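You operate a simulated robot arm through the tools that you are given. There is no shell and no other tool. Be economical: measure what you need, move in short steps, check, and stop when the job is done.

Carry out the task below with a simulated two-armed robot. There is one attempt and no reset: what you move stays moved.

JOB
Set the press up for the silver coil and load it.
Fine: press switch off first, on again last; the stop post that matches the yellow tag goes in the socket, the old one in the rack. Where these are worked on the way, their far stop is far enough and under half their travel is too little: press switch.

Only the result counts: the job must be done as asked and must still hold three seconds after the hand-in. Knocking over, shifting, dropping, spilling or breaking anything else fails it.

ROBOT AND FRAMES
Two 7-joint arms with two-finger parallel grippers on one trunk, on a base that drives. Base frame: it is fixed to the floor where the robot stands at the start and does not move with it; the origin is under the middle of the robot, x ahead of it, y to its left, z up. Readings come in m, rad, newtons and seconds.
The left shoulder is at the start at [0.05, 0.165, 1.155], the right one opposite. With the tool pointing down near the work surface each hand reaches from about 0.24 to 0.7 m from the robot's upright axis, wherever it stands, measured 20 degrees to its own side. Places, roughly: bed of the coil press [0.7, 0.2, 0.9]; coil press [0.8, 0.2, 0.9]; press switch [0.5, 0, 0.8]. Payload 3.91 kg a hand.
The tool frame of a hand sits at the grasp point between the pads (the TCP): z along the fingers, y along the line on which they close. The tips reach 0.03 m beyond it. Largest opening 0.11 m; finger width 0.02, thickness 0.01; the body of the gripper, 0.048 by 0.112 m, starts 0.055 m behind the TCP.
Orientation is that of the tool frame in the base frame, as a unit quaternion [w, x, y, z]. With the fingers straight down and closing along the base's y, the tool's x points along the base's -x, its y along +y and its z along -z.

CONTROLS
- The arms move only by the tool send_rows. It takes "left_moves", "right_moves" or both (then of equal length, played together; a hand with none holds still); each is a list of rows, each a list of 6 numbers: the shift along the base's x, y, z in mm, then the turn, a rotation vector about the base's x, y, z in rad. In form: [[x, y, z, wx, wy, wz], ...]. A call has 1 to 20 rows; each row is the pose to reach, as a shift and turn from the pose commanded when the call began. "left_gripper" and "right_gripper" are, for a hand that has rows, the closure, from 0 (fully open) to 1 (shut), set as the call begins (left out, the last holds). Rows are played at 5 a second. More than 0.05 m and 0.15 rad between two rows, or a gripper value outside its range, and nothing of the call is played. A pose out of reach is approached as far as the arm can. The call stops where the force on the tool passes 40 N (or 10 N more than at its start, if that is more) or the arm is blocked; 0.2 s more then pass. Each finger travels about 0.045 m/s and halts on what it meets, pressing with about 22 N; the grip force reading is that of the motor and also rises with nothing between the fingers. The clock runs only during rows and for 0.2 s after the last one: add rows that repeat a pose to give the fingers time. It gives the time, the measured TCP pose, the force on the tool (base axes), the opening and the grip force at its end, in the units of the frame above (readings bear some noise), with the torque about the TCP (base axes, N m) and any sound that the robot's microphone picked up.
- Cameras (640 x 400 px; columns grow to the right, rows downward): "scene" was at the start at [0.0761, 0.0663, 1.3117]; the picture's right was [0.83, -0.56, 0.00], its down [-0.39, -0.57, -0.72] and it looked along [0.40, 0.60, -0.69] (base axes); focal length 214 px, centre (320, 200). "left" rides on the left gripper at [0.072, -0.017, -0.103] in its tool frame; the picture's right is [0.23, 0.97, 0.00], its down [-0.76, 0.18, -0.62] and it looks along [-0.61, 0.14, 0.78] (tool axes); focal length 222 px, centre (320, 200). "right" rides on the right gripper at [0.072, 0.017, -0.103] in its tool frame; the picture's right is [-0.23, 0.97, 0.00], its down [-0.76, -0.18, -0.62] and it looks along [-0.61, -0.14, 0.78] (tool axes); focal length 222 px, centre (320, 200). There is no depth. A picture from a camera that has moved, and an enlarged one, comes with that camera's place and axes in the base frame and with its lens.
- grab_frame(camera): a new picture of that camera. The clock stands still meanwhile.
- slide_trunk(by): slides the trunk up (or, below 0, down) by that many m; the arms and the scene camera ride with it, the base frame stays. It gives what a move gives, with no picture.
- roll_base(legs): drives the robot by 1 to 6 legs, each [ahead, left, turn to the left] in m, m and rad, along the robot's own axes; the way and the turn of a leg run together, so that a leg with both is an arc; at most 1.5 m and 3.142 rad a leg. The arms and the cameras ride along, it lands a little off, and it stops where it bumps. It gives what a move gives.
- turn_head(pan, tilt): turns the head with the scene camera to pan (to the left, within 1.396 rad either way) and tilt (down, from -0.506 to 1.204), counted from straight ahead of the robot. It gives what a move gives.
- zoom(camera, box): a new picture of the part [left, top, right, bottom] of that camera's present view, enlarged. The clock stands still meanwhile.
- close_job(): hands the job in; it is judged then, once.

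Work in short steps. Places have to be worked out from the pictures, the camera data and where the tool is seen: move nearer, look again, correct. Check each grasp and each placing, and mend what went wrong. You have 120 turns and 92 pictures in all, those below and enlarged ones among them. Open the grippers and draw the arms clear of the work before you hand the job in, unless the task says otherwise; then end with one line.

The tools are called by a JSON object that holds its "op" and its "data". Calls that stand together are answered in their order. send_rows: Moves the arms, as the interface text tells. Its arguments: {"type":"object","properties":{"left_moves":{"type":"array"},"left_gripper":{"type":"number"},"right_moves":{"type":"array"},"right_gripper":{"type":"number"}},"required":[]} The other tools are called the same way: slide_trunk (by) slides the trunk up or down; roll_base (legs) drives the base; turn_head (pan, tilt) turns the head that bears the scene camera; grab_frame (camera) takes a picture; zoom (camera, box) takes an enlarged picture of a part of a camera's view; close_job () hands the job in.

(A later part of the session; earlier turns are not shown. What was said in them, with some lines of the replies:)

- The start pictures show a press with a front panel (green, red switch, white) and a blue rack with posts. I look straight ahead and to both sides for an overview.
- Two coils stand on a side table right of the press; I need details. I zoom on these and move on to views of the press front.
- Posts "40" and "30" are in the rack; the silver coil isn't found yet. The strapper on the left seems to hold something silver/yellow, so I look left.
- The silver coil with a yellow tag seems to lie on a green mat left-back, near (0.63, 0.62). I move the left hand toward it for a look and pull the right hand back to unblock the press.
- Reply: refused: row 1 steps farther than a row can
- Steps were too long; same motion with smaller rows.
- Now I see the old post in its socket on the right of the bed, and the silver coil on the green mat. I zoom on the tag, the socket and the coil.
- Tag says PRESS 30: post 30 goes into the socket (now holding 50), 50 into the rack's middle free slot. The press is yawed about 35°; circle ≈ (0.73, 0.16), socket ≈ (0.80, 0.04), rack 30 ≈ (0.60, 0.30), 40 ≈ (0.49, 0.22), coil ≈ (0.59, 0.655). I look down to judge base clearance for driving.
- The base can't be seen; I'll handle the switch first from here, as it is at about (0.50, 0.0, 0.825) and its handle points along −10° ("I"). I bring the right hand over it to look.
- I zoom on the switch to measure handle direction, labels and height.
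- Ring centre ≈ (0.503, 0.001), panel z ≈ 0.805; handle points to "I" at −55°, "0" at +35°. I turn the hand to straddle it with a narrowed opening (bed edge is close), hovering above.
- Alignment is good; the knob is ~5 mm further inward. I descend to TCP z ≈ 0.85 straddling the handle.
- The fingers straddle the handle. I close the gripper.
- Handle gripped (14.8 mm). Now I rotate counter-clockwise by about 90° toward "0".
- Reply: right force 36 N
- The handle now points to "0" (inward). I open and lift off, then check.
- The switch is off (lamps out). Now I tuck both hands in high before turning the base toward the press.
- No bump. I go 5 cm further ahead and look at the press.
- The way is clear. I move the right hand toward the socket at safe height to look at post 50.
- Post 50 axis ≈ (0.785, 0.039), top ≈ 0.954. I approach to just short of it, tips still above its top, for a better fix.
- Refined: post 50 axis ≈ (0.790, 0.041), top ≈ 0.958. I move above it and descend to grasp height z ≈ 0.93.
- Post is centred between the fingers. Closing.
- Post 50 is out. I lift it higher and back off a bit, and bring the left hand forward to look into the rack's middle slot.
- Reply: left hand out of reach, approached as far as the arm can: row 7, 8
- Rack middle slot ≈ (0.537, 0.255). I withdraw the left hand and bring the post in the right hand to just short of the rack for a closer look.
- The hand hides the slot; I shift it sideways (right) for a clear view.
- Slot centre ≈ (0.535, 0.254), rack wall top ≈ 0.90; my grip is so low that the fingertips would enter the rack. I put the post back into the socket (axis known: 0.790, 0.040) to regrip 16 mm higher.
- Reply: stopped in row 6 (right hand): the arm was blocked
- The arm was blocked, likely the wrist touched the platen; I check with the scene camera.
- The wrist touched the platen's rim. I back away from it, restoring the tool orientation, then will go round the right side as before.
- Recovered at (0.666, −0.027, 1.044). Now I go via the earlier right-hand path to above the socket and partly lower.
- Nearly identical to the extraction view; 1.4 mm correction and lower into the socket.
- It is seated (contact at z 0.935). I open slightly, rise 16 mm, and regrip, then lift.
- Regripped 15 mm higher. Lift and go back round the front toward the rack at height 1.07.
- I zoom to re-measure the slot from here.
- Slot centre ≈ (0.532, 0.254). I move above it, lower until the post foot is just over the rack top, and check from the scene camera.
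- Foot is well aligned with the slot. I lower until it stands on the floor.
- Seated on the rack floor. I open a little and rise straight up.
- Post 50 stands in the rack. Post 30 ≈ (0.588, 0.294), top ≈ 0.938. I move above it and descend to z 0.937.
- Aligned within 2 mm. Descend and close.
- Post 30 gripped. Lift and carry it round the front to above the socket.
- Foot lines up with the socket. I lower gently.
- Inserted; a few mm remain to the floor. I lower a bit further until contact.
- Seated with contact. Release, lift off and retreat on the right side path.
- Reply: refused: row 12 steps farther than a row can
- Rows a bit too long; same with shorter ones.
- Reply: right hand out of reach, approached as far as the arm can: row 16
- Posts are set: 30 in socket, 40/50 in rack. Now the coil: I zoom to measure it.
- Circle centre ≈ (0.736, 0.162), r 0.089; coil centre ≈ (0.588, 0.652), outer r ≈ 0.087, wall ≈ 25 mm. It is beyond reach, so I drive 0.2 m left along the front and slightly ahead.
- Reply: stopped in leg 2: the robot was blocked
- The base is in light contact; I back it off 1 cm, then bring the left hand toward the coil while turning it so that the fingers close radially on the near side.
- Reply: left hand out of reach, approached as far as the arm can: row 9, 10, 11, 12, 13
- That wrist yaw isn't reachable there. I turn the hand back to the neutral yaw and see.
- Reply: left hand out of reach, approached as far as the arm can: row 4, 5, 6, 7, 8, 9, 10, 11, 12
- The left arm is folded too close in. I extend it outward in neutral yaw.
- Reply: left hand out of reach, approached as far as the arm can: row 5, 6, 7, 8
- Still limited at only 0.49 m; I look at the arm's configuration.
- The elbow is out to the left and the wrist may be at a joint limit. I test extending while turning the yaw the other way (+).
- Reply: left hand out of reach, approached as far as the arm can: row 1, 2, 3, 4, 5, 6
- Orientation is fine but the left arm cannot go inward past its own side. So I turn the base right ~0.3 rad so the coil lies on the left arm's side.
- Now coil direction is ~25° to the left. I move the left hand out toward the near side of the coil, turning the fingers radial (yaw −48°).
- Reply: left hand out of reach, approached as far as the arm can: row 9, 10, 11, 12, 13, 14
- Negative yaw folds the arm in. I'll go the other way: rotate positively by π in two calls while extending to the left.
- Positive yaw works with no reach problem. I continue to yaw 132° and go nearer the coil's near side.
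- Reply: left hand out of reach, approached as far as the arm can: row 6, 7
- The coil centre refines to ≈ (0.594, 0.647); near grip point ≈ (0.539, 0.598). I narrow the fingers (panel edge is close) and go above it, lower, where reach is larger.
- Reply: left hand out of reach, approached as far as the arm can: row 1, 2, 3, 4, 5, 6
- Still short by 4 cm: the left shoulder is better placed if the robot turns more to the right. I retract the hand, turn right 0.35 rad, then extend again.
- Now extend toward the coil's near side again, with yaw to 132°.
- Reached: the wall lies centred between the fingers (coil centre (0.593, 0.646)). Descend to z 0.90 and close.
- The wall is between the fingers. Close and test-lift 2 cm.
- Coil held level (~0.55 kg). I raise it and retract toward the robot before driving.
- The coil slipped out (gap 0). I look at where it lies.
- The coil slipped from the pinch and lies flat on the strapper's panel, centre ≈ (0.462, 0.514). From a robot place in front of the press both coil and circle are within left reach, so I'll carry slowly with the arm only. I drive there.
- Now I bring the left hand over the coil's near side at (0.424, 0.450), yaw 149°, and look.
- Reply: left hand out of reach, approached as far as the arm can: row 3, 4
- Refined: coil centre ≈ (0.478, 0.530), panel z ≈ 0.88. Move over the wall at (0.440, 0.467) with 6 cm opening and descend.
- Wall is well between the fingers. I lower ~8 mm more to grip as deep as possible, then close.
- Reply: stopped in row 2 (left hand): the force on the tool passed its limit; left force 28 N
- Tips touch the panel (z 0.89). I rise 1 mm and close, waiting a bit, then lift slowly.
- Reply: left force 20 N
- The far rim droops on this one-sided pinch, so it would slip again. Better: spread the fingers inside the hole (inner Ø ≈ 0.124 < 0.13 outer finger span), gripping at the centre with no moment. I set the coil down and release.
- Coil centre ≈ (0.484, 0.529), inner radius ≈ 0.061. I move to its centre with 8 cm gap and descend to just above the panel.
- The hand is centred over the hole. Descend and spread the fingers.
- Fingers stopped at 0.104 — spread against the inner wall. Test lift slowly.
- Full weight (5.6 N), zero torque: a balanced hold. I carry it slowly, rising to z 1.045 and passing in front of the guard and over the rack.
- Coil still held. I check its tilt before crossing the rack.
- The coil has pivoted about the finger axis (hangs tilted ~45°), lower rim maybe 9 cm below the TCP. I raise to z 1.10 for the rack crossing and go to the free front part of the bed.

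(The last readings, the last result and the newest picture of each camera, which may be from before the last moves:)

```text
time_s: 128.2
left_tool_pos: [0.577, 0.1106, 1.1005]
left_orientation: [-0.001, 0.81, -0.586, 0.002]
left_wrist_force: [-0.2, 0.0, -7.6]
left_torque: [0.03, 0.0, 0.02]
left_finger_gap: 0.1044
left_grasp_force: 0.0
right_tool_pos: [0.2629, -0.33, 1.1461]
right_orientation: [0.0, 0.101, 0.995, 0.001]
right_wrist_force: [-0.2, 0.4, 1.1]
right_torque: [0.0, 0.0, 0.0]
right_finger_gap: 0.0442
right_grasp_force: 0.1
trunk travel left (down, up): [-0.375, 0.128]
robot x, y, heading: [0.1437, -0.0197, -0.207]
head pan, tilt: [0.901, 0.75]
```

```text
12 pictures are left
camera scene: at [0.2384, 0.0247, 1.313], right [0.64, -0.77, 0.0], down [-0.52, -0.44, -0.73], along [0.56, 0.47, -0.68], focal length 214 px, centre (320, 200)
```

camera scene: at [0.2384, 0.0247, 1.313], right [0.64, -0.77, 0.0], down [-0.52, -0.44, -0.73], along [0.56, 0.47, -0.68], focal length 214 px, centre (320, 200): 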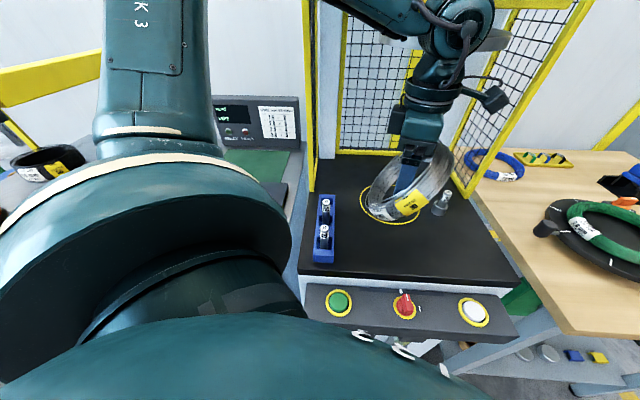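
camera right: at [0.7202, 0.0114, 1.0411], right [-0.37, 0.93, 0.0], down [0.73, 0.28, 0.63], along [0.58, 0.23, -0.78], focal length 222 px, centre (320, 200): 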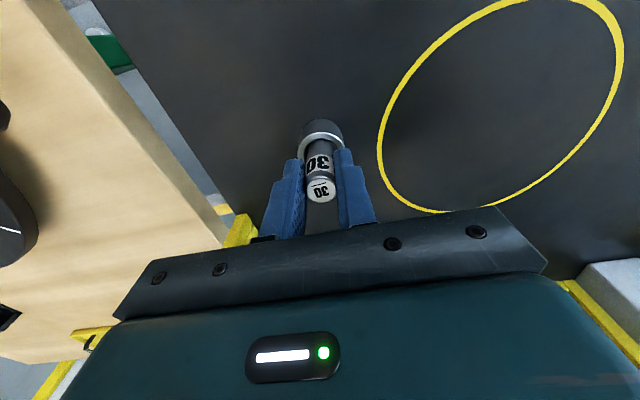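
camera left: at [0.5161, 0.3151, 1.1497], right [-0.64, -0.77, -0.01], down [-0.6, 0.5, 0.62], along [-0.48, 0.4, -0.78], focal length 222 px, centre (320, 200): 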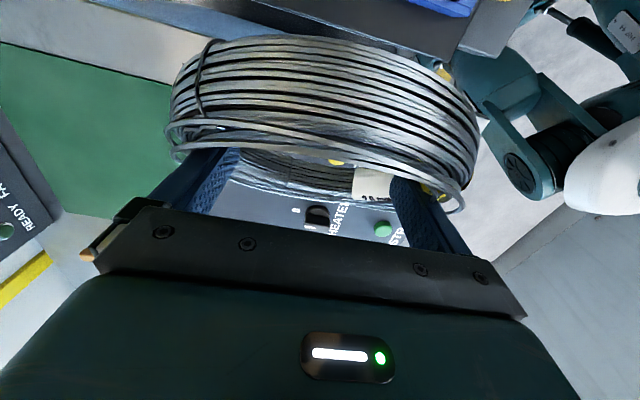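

Rack is untouched and the coil hangs, left rim low. I lower here, shifting slightly inward, so the coil's low rim meets the bed and it lays itself flat.

{"op": "send_rows", "data": {"left_moves": [[0, 0, -30, 0, 0, 0], [0, 0, -65, 0, 0, 0], [5, -2, -95, 0, 0, 0], [15, -5, -115, 0, 0, 0], [28, -10, -125, 0, 0, 0], [28, -10, -137, 0, 0, 0], [28, -10, -149, 0, 0, 0], [28, -10, -161, 0, 0, 0], [28, -10, -173, 0, 0, 0], [28, -10, -183, 0, 0, 0], [28, -10, -190, 0, 0, 0], [28, -10, -190, 0, 0, 0]]}}

{"op": "grab_frame", "data": {"camera": "scene"}}

```text
time_s: 130.8
left_tool_pos: [0.6027, 0.1005, 0.9101]
left_orientation: [-0.002, 0.809, -0.587, 0.001]
left_wrist_force: [1.1, -2.4, 3.7]
left_torque: [-0.22, 0.09, 0.04]
left_finger_gap: 0.1058
left_grasp_force: 0.0
right_tool_pos: [0.263, -0.3297, 1.1454]
right_orientation: [0.0, 0.102, 0.995, 0.001]
right_wrist_force: [-0.5, 0.0, -0.5]
right_torque: [0.01, 0.04, 0.01]
right_finger_gap: 0.044
right_grasp_force: 0.1
trunk travel left (down, up): [-0.375, 0.128]
robot x, y, heading: [0.1434, -0.0247, -0.209]
head pan, tilt: [0.901, 0.75]
```

```text
11 pictures are left
camera scene: at [0.2384, 0.0236, 1.3129], right [0.64, -0.77, 0.0], down [-0.52, -0.44, -0.73], along [0.56, 0.47, -0.68], focal length 214 px, centre (320, 200)
```

scene: 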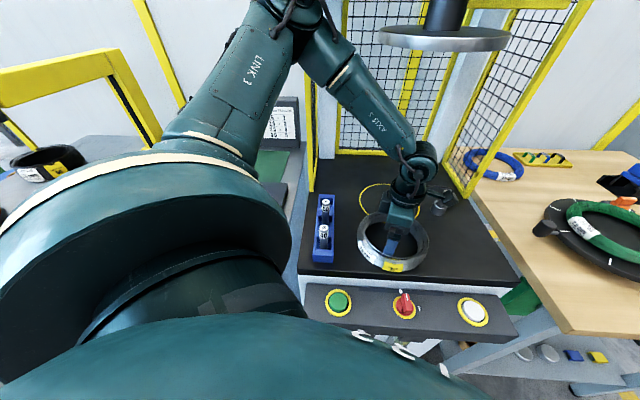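

The coil lies flat on the bed in front. I lower the last centimetre and drag it flat with the spread fingers toward the circle, first part.

{"op": "send_rows", "data": {"left_moves": [[0, 0, -8, 0, 0, 0], [0, 0, -12, 0, 0, 0], [8, 4, -12, 0, 0, 0], [20, 9, -12, 0, 0, 0], [34, 16, -12, 0, 0, 0], [48, 22, -12, 0, 0, 0], [62, 29, -12, 0, 0, 0], [76, 35, -12, 0, 0, 0], [90, 42, -12, 0, 0, 0], [90, 42, -12, 0, 0, 0]]}}

{"op": "grab_frame", "data": {"camera": "scene"}}

```text
time_s: 133.0
left_tool_pos: [0.6922, 0.142, 0.8988]
left_orientation: [-0.002, 0.81, -0.586, 0.001]
left_wrist_force: [-0.8, -0.9, -7.6]
left_torque: [0.04, 0.02, -0.01]
left_finger_gap: 0.106
left_grasp_force: 0.1
right_tool_pos: [0.2637, -0.3293, 1.1461]
right_orientation: [0.0, 0.101, 0.995, 0.0]
right_wrist_force: [0.1, 0.0, -0.6]
right_torque: [-0.04, -0.03, 0.0]
right_finger_gap: 0.0441
right_grasp_force: 0.0
trunk travel left (down, up): [-0.375, 0.128]
robot x, y, heading: [0.1471, -0.0202, -0.203]
head pan, tilt: [0.901, 0.75]
```

```text
10 pictures are left
camera scene: at [0.2386, 0.0244, 1.313], right [0.64, -0.77, 0.0], down [-0.52, -0.44, -0.73], along [0.56, 0.47, -0.68], focal length 214 px, centre (320, 200)
```

scene: 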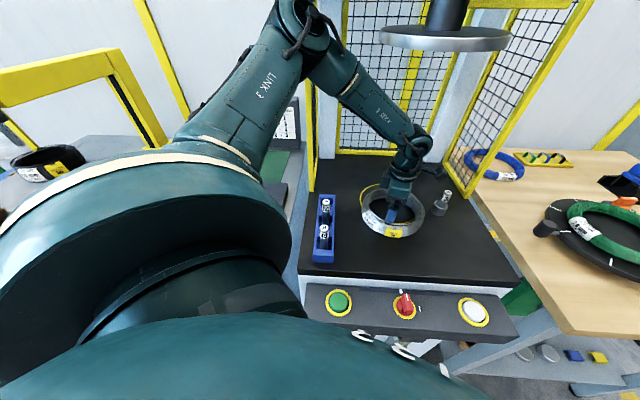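

Going well. Final stretch to (0.736, 0.162), then lower gently to contact.

{"op": "send_rows", "data": {"left_moves": [[12, 5, 0, 0, 0, 0], [24, 11, 0, 0, 0, 0], [36, 16, 0, 0, 0, 0], [44, 20, 0, 0, 0, 0], [44, 20, -3, 0, 0, 0], [44, 20, -5, 0, 0, 0], [44, 20, -5, 0, 0, 0]]}}

{"op": "zoom", "data": {"camera": "scene", "box": [330, 130, 490, 260]}}

```text
time_s: 134.6
left_tool_pos: [0.7352, 0.1621, 0.8975]
left_orientation: [-0.004, 0.81, -0.587, 0.005]
left_wrist_force: [4.4, -4.0, 8.2]
left_torque: [-0.17, 0.1, 0.05]
left_finger_gap: 0.106
left_grasp_force: 0.0
left hand out of reach, approached as far as the arm can: row 6, 7
right_tool_pos: [0.2632, -0.3318, 1.1457]
right_orientation: [-0.001, 0.102, 0.995, 0.001]
right_wrist_force: [0.0, 0.2, -0.4]
right_torque: [0.0, -0.01, -0.01]
right_finger_gap: 0.044
right_grasp_force: 0.0
trunk travel left (down, up): [-0.375, 0.128]
robot x, y, heading: [0.1452, -0.0201, -0.208]
head pan, tilt: [0.901, 0.75]
```

```text
3.08 times, centred on (410, 195) of scene
camera zoom: at [0.2377, 0.0236, 1.3133], right [0.64, -0.77, 0.0], down [-0.52, -0.44, -0.73], along [0.56, 0.47, -0.68], focal length 660 px, centre (43, 215)
```

zoom: 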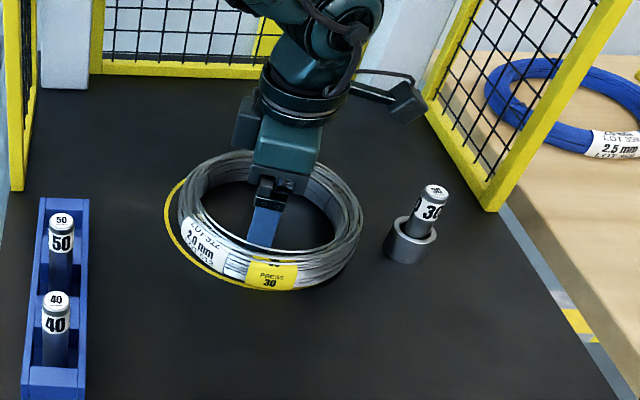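

Coil sits in the circle but ~1 cm to the right; I shift it (−7, +8) mm.

{"op": "send_rows", "data": {"left_moves": [[0, 0, 1.5, 0, 0, 0], [-4, 4, 1.5, 0, 0, 0], [-7, 8, 1.5, 0, 0, 0], [-7, 9, 0, 0, 0, 0], [-7, 9, 0, 0, 0, 0]]}}

{"op": "zoom", "data": {"camera": "scene", "box": [360, 160, 460, 240]}}

```text
time_s: 135.8
left_tool_pos: [0.7273, 0.1718, 0.8966]
left_orientation: [-0.004, 0.81, -0.586, 0.002]
left_wrist_force: [-2.8, -3.1, 2.8]
left_torque: [-0.11, 0.08, -0.06]
left_finger_gap: 0.1055
left_grasp_force: 0.0
right_tool_pos: [0.2627, -0.3311, 1.1451]
right_orientation: [0.001, 0.102, 0.995, 0.001]
right_wrist_force: [-0.1, -0.6, -0.3]
right_torque: [0.01, -0.02, 0.02]
right_finger_gap: 0.0439
right_grasp_force: 0.0
trunk travel left (down, up): [-0.375, 0.128]
robot x, y, heading: [0.1465, -0.0201, -0.203]
head pan, tilt: [0.901, 0.75]
```

```text
5.00 times, centred on (410, 200) of scene
camera zoom: at [0.2374, 0.0239, 1.3132], right [0.64, -0.77, 0.0], down [-0.52, -0.44, -0.73], along [0.56, 0.47, -0.68], focal length 1072 px, centre (-130, 200)
```

zoom: 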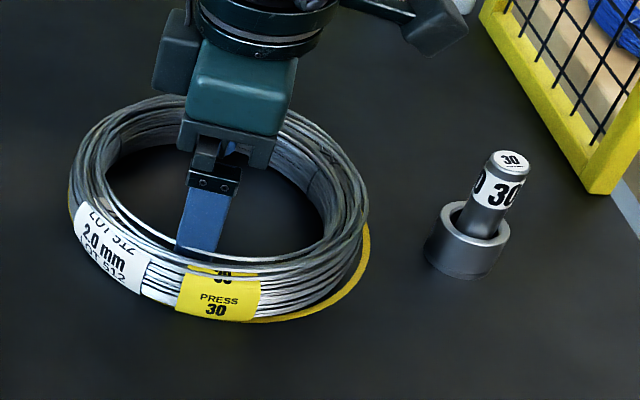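

Now centred within ~3 mm. I narrow the fingers, rise 4.5 cm (staying under the platen), and draw back toward the robot.

{"op": "send_rows", "data": {"left_moves": [[1, -1, 1, 0, 0, 0], [1, -1, 1, 0, 0, 0], [1, -1, 1, 0, 0, 0], [1, -1, 12, 0, 0, 0], [1, -1, 28, 0, 0, 0], [1, -1, 48, 0, 0, 0], [-15, -8, 54, 0, 0, 0], [-40, -20, 60, 0, 0, 0], [-70, -34, 66, 0, 0, 0], [-105, -50, 80, 0, 0, 0], [-140, -60, 110, 0, 0, 0], [-160, -60, 150, 0, 0, 0], [-170, -60, 190, 0, 0, 0]], "left_gripper": 0.3}}

{"op": "grab_frame", "data": {"camera": "scene"}}

```text
time_s: 138.7
left_tool_pos: [0.5336, 0.1277, 1.0057]
left_orientation: [0.051, 0.807, -0.579, -0.107]
left_wrist_force: [0.5, -0.3, 0.7]
left_torque: [0.0, -0.01, -0.02]
left_finger_gap: 0.077
left_grasp_force: 0.0
right_tool_pos: [0.2683, -0.3249, 1.1486]
right_orientation: [-0.003, 0.102, 0.995, -0.003]
right_wrist_force: [-0.8, 0.4, -0.2]
right_torque: [0.0, 0.0, 0.02]
right_finger_gap: 0.0441
right_grasp_force: 0.0
trunk travel left (down, up): [-0.375, 0.128]
robot x, y, heading: [0.1421, -0.0214, -0.205]
head pan, tilt: [0.901, 0.75]
stopped in row 13 (left hand): the arm was blocked; the commanded pose is now the measured one
```

```text
7 pictures are left
camera scene: at [0.2453, 0.0313, 1.3131], right [0.64, -0.77, 0.0], down [-0.53, -0.44, -0.72], along [0.56, 0.46, -0.69], focal length 214 px, centre (320, 200)
```

scene: 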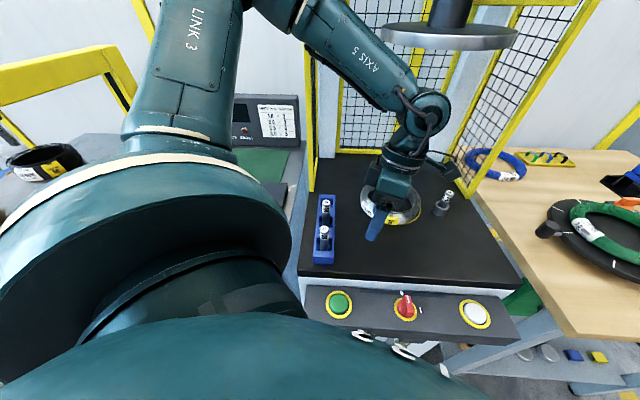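

The wrist touched the platen's underside while rising. I lower slightly, straighten the hand and retreat further out before rising.

{"op": "send_rows", "data": {"left_moves": [[-12, -6, -15, -0.01, -0.05, -0.002], [-30, -14, -25, -0.02, -0.11, -0.004], [-50, -22, -25, -0.03, -0.17, -0.006], [-72, -30, -22, -0.043, -0.234, -0.008], [-85, -33, -10, -0.043, -0.234, -0.008], [-92, -33, 15, -0.043, -0.234, -0.008], [-96, -33, 45, -0.043, -0.234, -0.008], [-98, -33, 75, -0.043, -0.234, -0.008]]}}

{"op": "zoom", "data": {"camera": "scene", "box": [300, 130, 500, 270]}}

```text
time_s: 140.5
left_tool_pos: [0.4362, 0.0864, 1.0914]
left_orientation: [-0.01, 0.81, -0.586, 0.011]
left_wrist_force: [0.0, 0.6, 0.1]
left_torque: [0.02, 0.0, 0.0]
left_finger_gap: 0.0769
left_grasp_force: 0.0
right_tool_pos: [0.2641, -0.3302, 1.1456]
right_orientation: [0.001, 0.102, 0.995, 0.0]
right_wrist_force: [-0.3, 0.5, -0.2]
right_torque: [0.01, 0.0, 0.03]
right_finger_gap: 0.044
right_grasp_force: 0.1
trunk travel left (down, up): [-0.375, 0.128]
robot x, y, heading: [0.1476, -0.0241, -0.204]
head pan, tilt: [0.901, 0.75]
```

```text
2.86 times, centred on (400, 200) of scene
camera zoom: at [0.2376, 0.0238, 1.3131], right [0.64, -0.77, 0.0], down [-0.52, -0.44, -0.73], along [0.56, 0.47, -0.68], focal length 613 px, centre (91, 200)
```

zoom: 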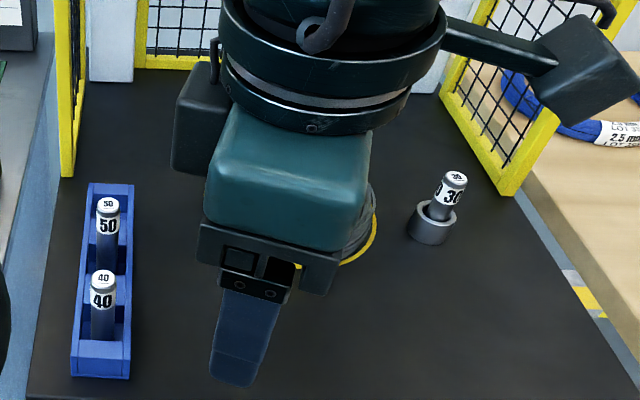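

The posts and rack look right. I tuck the left hand away to the left, then turn the base left so the right arm faces the switch.

{"op": "send_rows", "data": {"left_moves": [[-10, 35, 15, 0, 0, 0], [-25, 70, 30, 0, 0, 0], [-45, 105, 45, 0, 0, 0], [-65, 145, 55, 0, 0, 0], [-85, 185, 58, 0, 0, 0], [-100, 225, 60, 0, 0, 0], [-100, 225, 60, 0, 0, 0]]}}

{"op": "roll_base", "data": {"legs": [[0, 0, 0.7]]}}

```text
time_s: 142.1
left_tool_pos: [0.3362, 0.3084, 1.1498]
left_orientation: [-0.01, 0.809, -0.587, 0.01]
left_wrist_force: [-0.5, -0.1, 0.8]
left_torque: [0.03, -0.03, -0.04]
left_finger_gap: 0.0771
left_grasp_force: 0.0
left hand out of reach, approached as far as the arm can: row 3, 4
right_tool_pos: [0.2625, -0.3317, 1.1456]
right_orientation: [0.001, 0.102, 0.995, 0.001]
right_wrist_force: [0.1, -0.1, -0.3]
right_torque: [0.02, 0.03, -0.01]
right_finger_gap: 0.0443
right_grasp_force: 0.1
trunk travel left (down, up): [-0.375, 0.128]
robot x, y, heading: [0.1432, -0.0198, -0.208]
head pan, tilt: [0.901, 0.75]
```

```text
time_s: 144.3
left_tool_pos: [0.0801, 0.3556, 1.1496]
left_orientation: [-0.013, 0.961, -0.275, 0.007]
left_wrist_force: [-0.7, -0.4, 0.3]
left_torque: [0.01, 0.0, 0.0]
left_finger_gap: 0.077
left_grasp_force: 0.0
right_tool_pos: [0.4339, -0.1827, 1.147]
right_orientation: [0.0, -0.243, 0.97, 0.0]
right_wrist_force: [0.0, -0.6, 0.4]
right_torque: [-0.03, 0.0, 0.0]
right_finger_gap: 0.0438
right_grasp_force: 0.0
trunk travel left (down, up): [-0.375, 0.128]
robot x, y, heading: [0.1453, -0.0214, 0.491]
head pan, tilt: [0.901, 0.75]
```

Now the right hand goes above the switch (handle line through (0.502, −0.002), yaw 34°).

{"op": "send_rows", "data": {"right_moves": [[10, 30, -25, 0, 0, 0.02], [22, 60, -55, 0, 0, 0.04], [35, 92, -90, 0, 0, 0.06], [48, 125, -125, 0, 0, 0.08], [60, 157, -160, 0, 0, 0.1], [68.5, 181, -197, 0, 0, 0.107], [68.5, 181, -217, 0, 0, 0.107], [68.5, 181, -217, 0, 0, 0.107]], "right_gripper": 0.62}}

{"op": "grab_frame", "data": {"camera": "right"}}

```text
time_s: 146.1
left_tool_pos: [0.0802, 0.3555, 1.1499]
left_orientation: [-0.012, 0.961, -0.276, 0.007]
left_wrist_force: [-0.1, -0.6, 0.0]
left_torque: [0.01, 0.0, 0.0]
left_finger_gap: 0.0768
left_grasp_force: 0.1
right_tool_pos: [0.5018, -0.003, 0.929]
right_orientation: [0.0, -0.295, 0.956, 0.001]
right_wrist_force: [0.3, 0.4, 0.5]
right_torque: [0.01, 0.02, 0.0]
right_finger_gap: 0.0419
right_grasp_force: 0.1
right hand out of reach, approached as far as the arm can: row 1, 2, 3
trunk travel left (down, up): [-0.375, 0.128]
robot x, y, heading: [0.1424, -0.0264, 0.489]
head pan, tilt: [0.901, 0.75]
```

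```text
5 pictures are left
camera right: at [0.4328, -0.0296, 1.0321], right [-0.36, 0.93, 0.0], down [0.73, 0.28, 0.62], along [0.58, 0.23, -0.78], focal length 222 px, centre (320, 200)
```

right: 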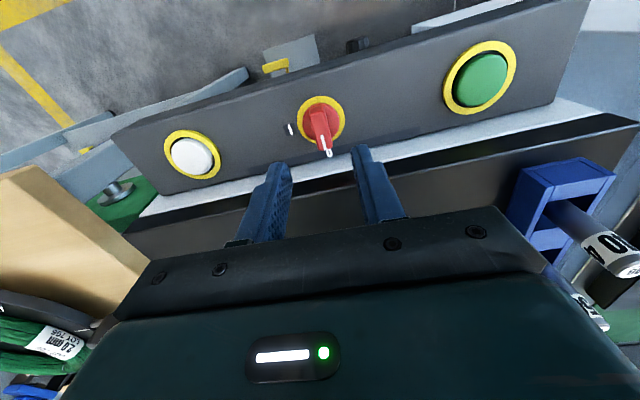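

Aligned. Descend to z 0.847 and close on the handle.

{"op": "send_rows", "data": {"right_moves": [[1, 1, -25, 0, 0, 0], [1, 1, -50, 0, 0, 0], [1, 1, -70, 0, 0, 0], [1, 1, -82, 0, 0, 0], [1, 1, -82, 0, 0, 0]]}}

{"op": "send_rows", "data": {"right_moves": [[0, 0, 0, 0, 0, 0], [0, 0, 0, 0, 0, 0], [0, 0, 0, 0, 0, 0], [0, 0, 0, 0, 0, 0]], "right_gripper": 1}}

```text
time_s: 147.3
left_tool_pos: [0.0792, 0.3553, 1.1504]
left_orientation: [-0.013, 0.961, -0.276, 0.008]
left_wrist_force: [0.3, 0.4, 0.3]
left_torque: [-0.01, 0.04, 0.0]
left_finger_gap: 0.0772
left_grasp_force: 0.1
right_tool_pos: [0.5037, -0.0025, 0.8456]
right_orientation: [0.0, -0.294, 0.956, 0.001]
right_wrist_force: [-0.4, -0.5, 0.4]
right_torque: [-0.01, 0.01, -0.02]
right_finger_gap: 0.0419
right_grasp_force: 0.1
trunk travel left (down, up): [-0.375, 0.128]
robot x, y, heading: [0.1431, -0.0197, 0.485]
head pan, tilt: [0.901, 0.75]
```

```text
time_s: 148.3
left_tool_pos: [0.0798, 0.3538, 1.1499]
left_orientation: [-0.014, 0.961, -0.275, 0.008]
left_wrist_force: [0.0, 0.6, 0.0]
left_torque: [0.02, -0.03, 0.02]
left_finger_gap: 0.0771
left_grasp_force: 0.1
right_tool_pos: [0.5025, -0.0037, 0.8461]
right_orientation: [0.001, -0.294, 0.956, 0.001]
right_wrist_force: [2.3, -5.0, 1.2]
right_torque: [-0.32, 0.02, 0.0]
right_finger_gap: 0.0148
right_grasp_force: 44.9
trunk travel left (down, up): [-0.375, 0.128]
robot x, y, heading: [0.1445, -0.0239, 0.489]
head pan, tilt: [0.901, 0.75]
```

Gripped. I rotate clockwise ~90° around the knob axis (≈ (0.508, 0.000)) back to "I".

{"op": "send_rows", "data": {"right_moves": [[-0.4, 0.7, 0, 0, 0, -0.13], [-0.8, 1.5, 0, 0, 0, -0.26], [-1, 2.4, 0, 0, 0, -0.39], [-1.1, 3.2, 0, 0, 0, -0.52], [-1.1, 4.1, 0, 0, 0, -0.65], [-1, 4.9, 0, 0, 0, -0.78], [-0.8, 5.8, 0, 0, 0, -0.91], [-0.5, 6.6, 0, 0, 0, -1.04], [-0.1, 7.3, 0, 0, 0, -1.17], [0.5, 8, 0, 0, 0, -1.3], [1.1, 8.6, 0, 0, 0, -1.43], [1.7, 9.2, 0, 0, 0, -1.56], [1.8, 9.3, 0, 0, 0, -1.6]]}}

{"op": "grab_frame", "data": {"camera": "right"}}

```text
time_s: 151.1
left_tool_pos: [0.0788, 0.3524, 1.1513]
left_orientation: [-0.015, 0.961, -0.276, 0.007]
left_wrist_force: [0.3, 0.0, 0.1]
left_torque: [0.01, -0.03, 0.0]
left_finger_gap: 0.0769
left_grasp_force: 0.0
right_tool_pos: [0.5055, 0.0034, 0.8465]
right_orientation: [0.002, 0.48, 0.877, -0.003]
right_wrist_force: [-2.4, -30.7, -2.5]
right_torque: [-0.15, -0.1, 1.08]
right_finger_gap: 0.0156
right_grasp_force: 45.0
trunk travel left (down, up): [-0.375, 0.128]
robot x, y, heading: [0.1451, -0.0237, 0.486]
head pan, tilt: [0.901, 0.75]
```

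```text
4 pictures are left
camera right: at [0.4798, 0.0753, 0.949], right [0.94, 0.33, 0.0], down [0.26, -0.73, 0.63], along [0.21, -0.59, -0.78], focal length 222 px, centre (320, 200)
```

right: 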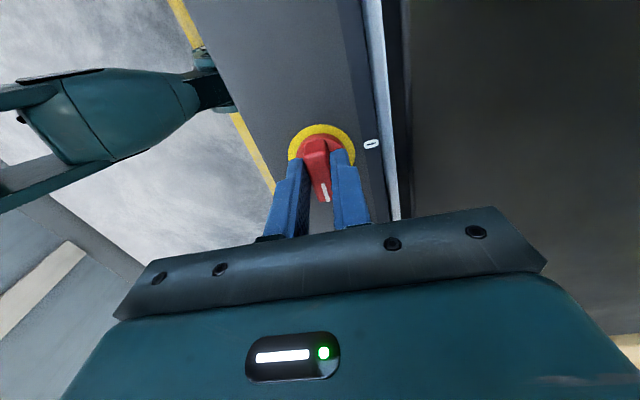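

The switch is at "I" (yaw −57°, at its stop). Release, lift and retreat.

{"op": "send_rows", "data": {"right_moves": [[0, 0, 0, 0, 0, 0], [0, 0, 0, 0, 0, 0], [0, 0, 0, 0, 0, 0], [0, 0, 25, 0, 0, 0], [0, 0, 60, 0, 0, 0], [-5, -10, 100, 0, 0, 0], [-15, -40, 130, 0, 0, 0.1], [-25, -75, 155, 0, 0, 0.2], [-35, -110, 180, 0, 0, 0.3], [-45, -145, 200, 0, 0, 0.4], [-50, -170, 220, 0, 0, 0.5]], "right_gripper": 0.6}}

{"op": "turn_head", "data": {"pan": 0.0, "tilt": 0.6}}

{"op": "grab_frame", "data": {"camera": "scene"}}

```text
time_s: 153.5
left_tool_pos: [0.0791, 0.3544, 1.1498]
left_orientation: [-0.013, 0.961, -0.275, 0.008]
left_wrist_force: [-0.5, 0.5, -0.2]
left_torque: [-0.02, 0.05, -0.01]
left_finger_gap: 0.0771
left_grasp_force: 0.1
right_tool_pos: [0.4848, -0.1573, 1.0848]
right_orientation: [-0.001, 0.248, 0.969, 0.0]
right_wrist_force: [0.1, -0.5, 0.2]
right_torque: [0.0, -0.04, 0.03]
right_finger_gap: 0.0441
right_grasp_force: 0.0
right hand out of reach, approached as far as the arm can: row 9, 10, 11
trunk travel left (down, up): [-0.375, 0.128]
robot x, y, heading: [0.1454, -0.0223, 0.484]
head pan, tilt: [0.901, 0.75]
```

```text
time_s: 154.7
left_tool_pos: [0.0782, 0.3551, 1.1501]
left_orientation: [-0.013, 0.961, -0.275, 0.007]
left_wrist_force: [-0.4, 0.1, -0.1]
left_torque: [-0.04, 0.01, 0.0]
left_finger_gap: 0.0769
left_grasp_force: 0.0
right_tool_pos: [0.4852, -0.1554, 1.0834]
right_orientation: [-0.001, 0.249, 0.969, 0.0]
right_wrist_force: [0.0, -0.2, 0.8]
right_torque: [0.01, 0.03, 0.05]
right_finger_gap: 0.044
right_grasp_force: 0.0
trunk travel left (down, up): [-0.375, 0.128]
robot x, y, heading: [0.1461, -0.0204, 0.488]
head pan, tilt: [0.0, 0.6]
```

```text
3 pictures are left
camera scene: at [0.2495, 0.0319, 1.326], right [0.47, -0.88, 0.0], down [-0.5, -0.27, -0.82], along [0.73, 0.39, -0.57], focal length 214 px, centre (320, 200)
```

scene: 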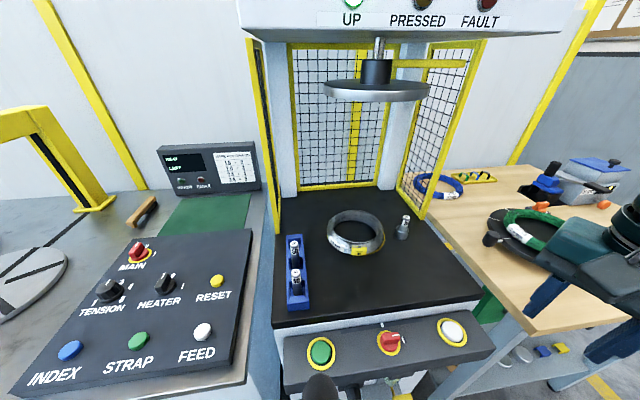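

UP lamp is lit again. I zoom to confirm coil, posts and switch.

{"op": "zoom", "data": {"camera": "scene", "box": [270, 180, 470, 360]}}

```text
2.22 times, centred on (370, 270) of scene
camera zoom: at [0.2495, 0.0319, 1.326], right [0.47, -0.88, 0.0], down [-0.5, -0.27, -0.82], along [0.73, 0.39, -0.57], focal length 477 px, centre (209, 44)
```

zoom: 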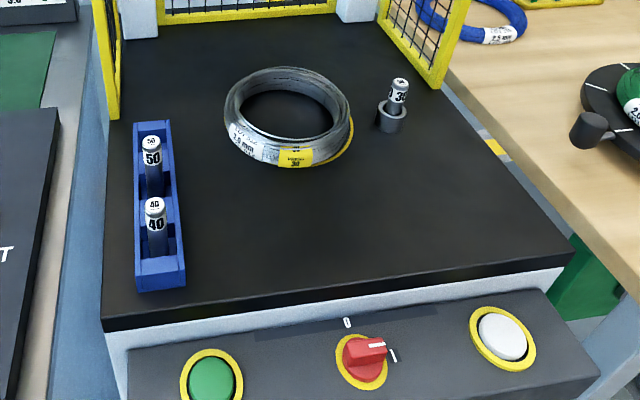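

Everything is in place: coil in the circle, 30 in the socket, 50 and 40 in the rack, switch at "I". I open both grippers fully with the arms clear and hand in.

{"op": "send_rows", "data": {"left_moves": [[0, 0, 5, 0, 0, 0], [0, 0, 5, 0, 0, 0], [0, 0, 5, 0, 0, 0], [0, 0, 5, 0, 0, 0]], "right_moves": [[0, 0, 5, 0, 0, 0], [0, 0, 5, 0, 0, 0], [0, 0, 5, 0, 0, 0], [0, 0, 5, 0, 0, 0]], "left_gripper": 0, "right_gripper": 0}}

{"op": "close_job", "data": {}}

```text
time_s: 155.7
left_tool_pos: [0.08, 0.3545, 1.1557]
left_orientation: [-0.013, 0.961, -0.275, 0.008]
left_wrist_force: [-0.7, -0.9, -0.4]
left_torque: [-0.02, 0.02, -0.01]
left_finger_gap: 0.1099
left_grasp_force: 0.1
right_tool_pos: [0.4838, -0.1555, 1.0903]
right_orientation: [0.0, 0.249, 0.969, 0.001]
right_wrist_force: [0.0, 0.1, 0.3]
right_torque: [0.02, -0.01, -0.01]
right_finger_gap: 0.11
right_grasp_force: 0.2
trunk travel left (down, up): [-0.375, 0.128]
robot x, y, heading: [0.1464, -0.0185, 0.491]
head pan, tilt: [0.0, 0.6]
```

```text
The job is handed in.
```

I set the press up for the silver coil, loaded it and handed the job in: switch off first, post 30 in the socket, post 50 in the rack, coil in the bed circle about 5 mm off centre, switch back on with the UP lamp lit. On the way the coil slipped once onto the strapper's panel, the arm touched the press platen twice, and the base bumped the strapper's front once. I saw nothing knocked over or broken, though I didn't check the strapper's knobs and buttons closely.
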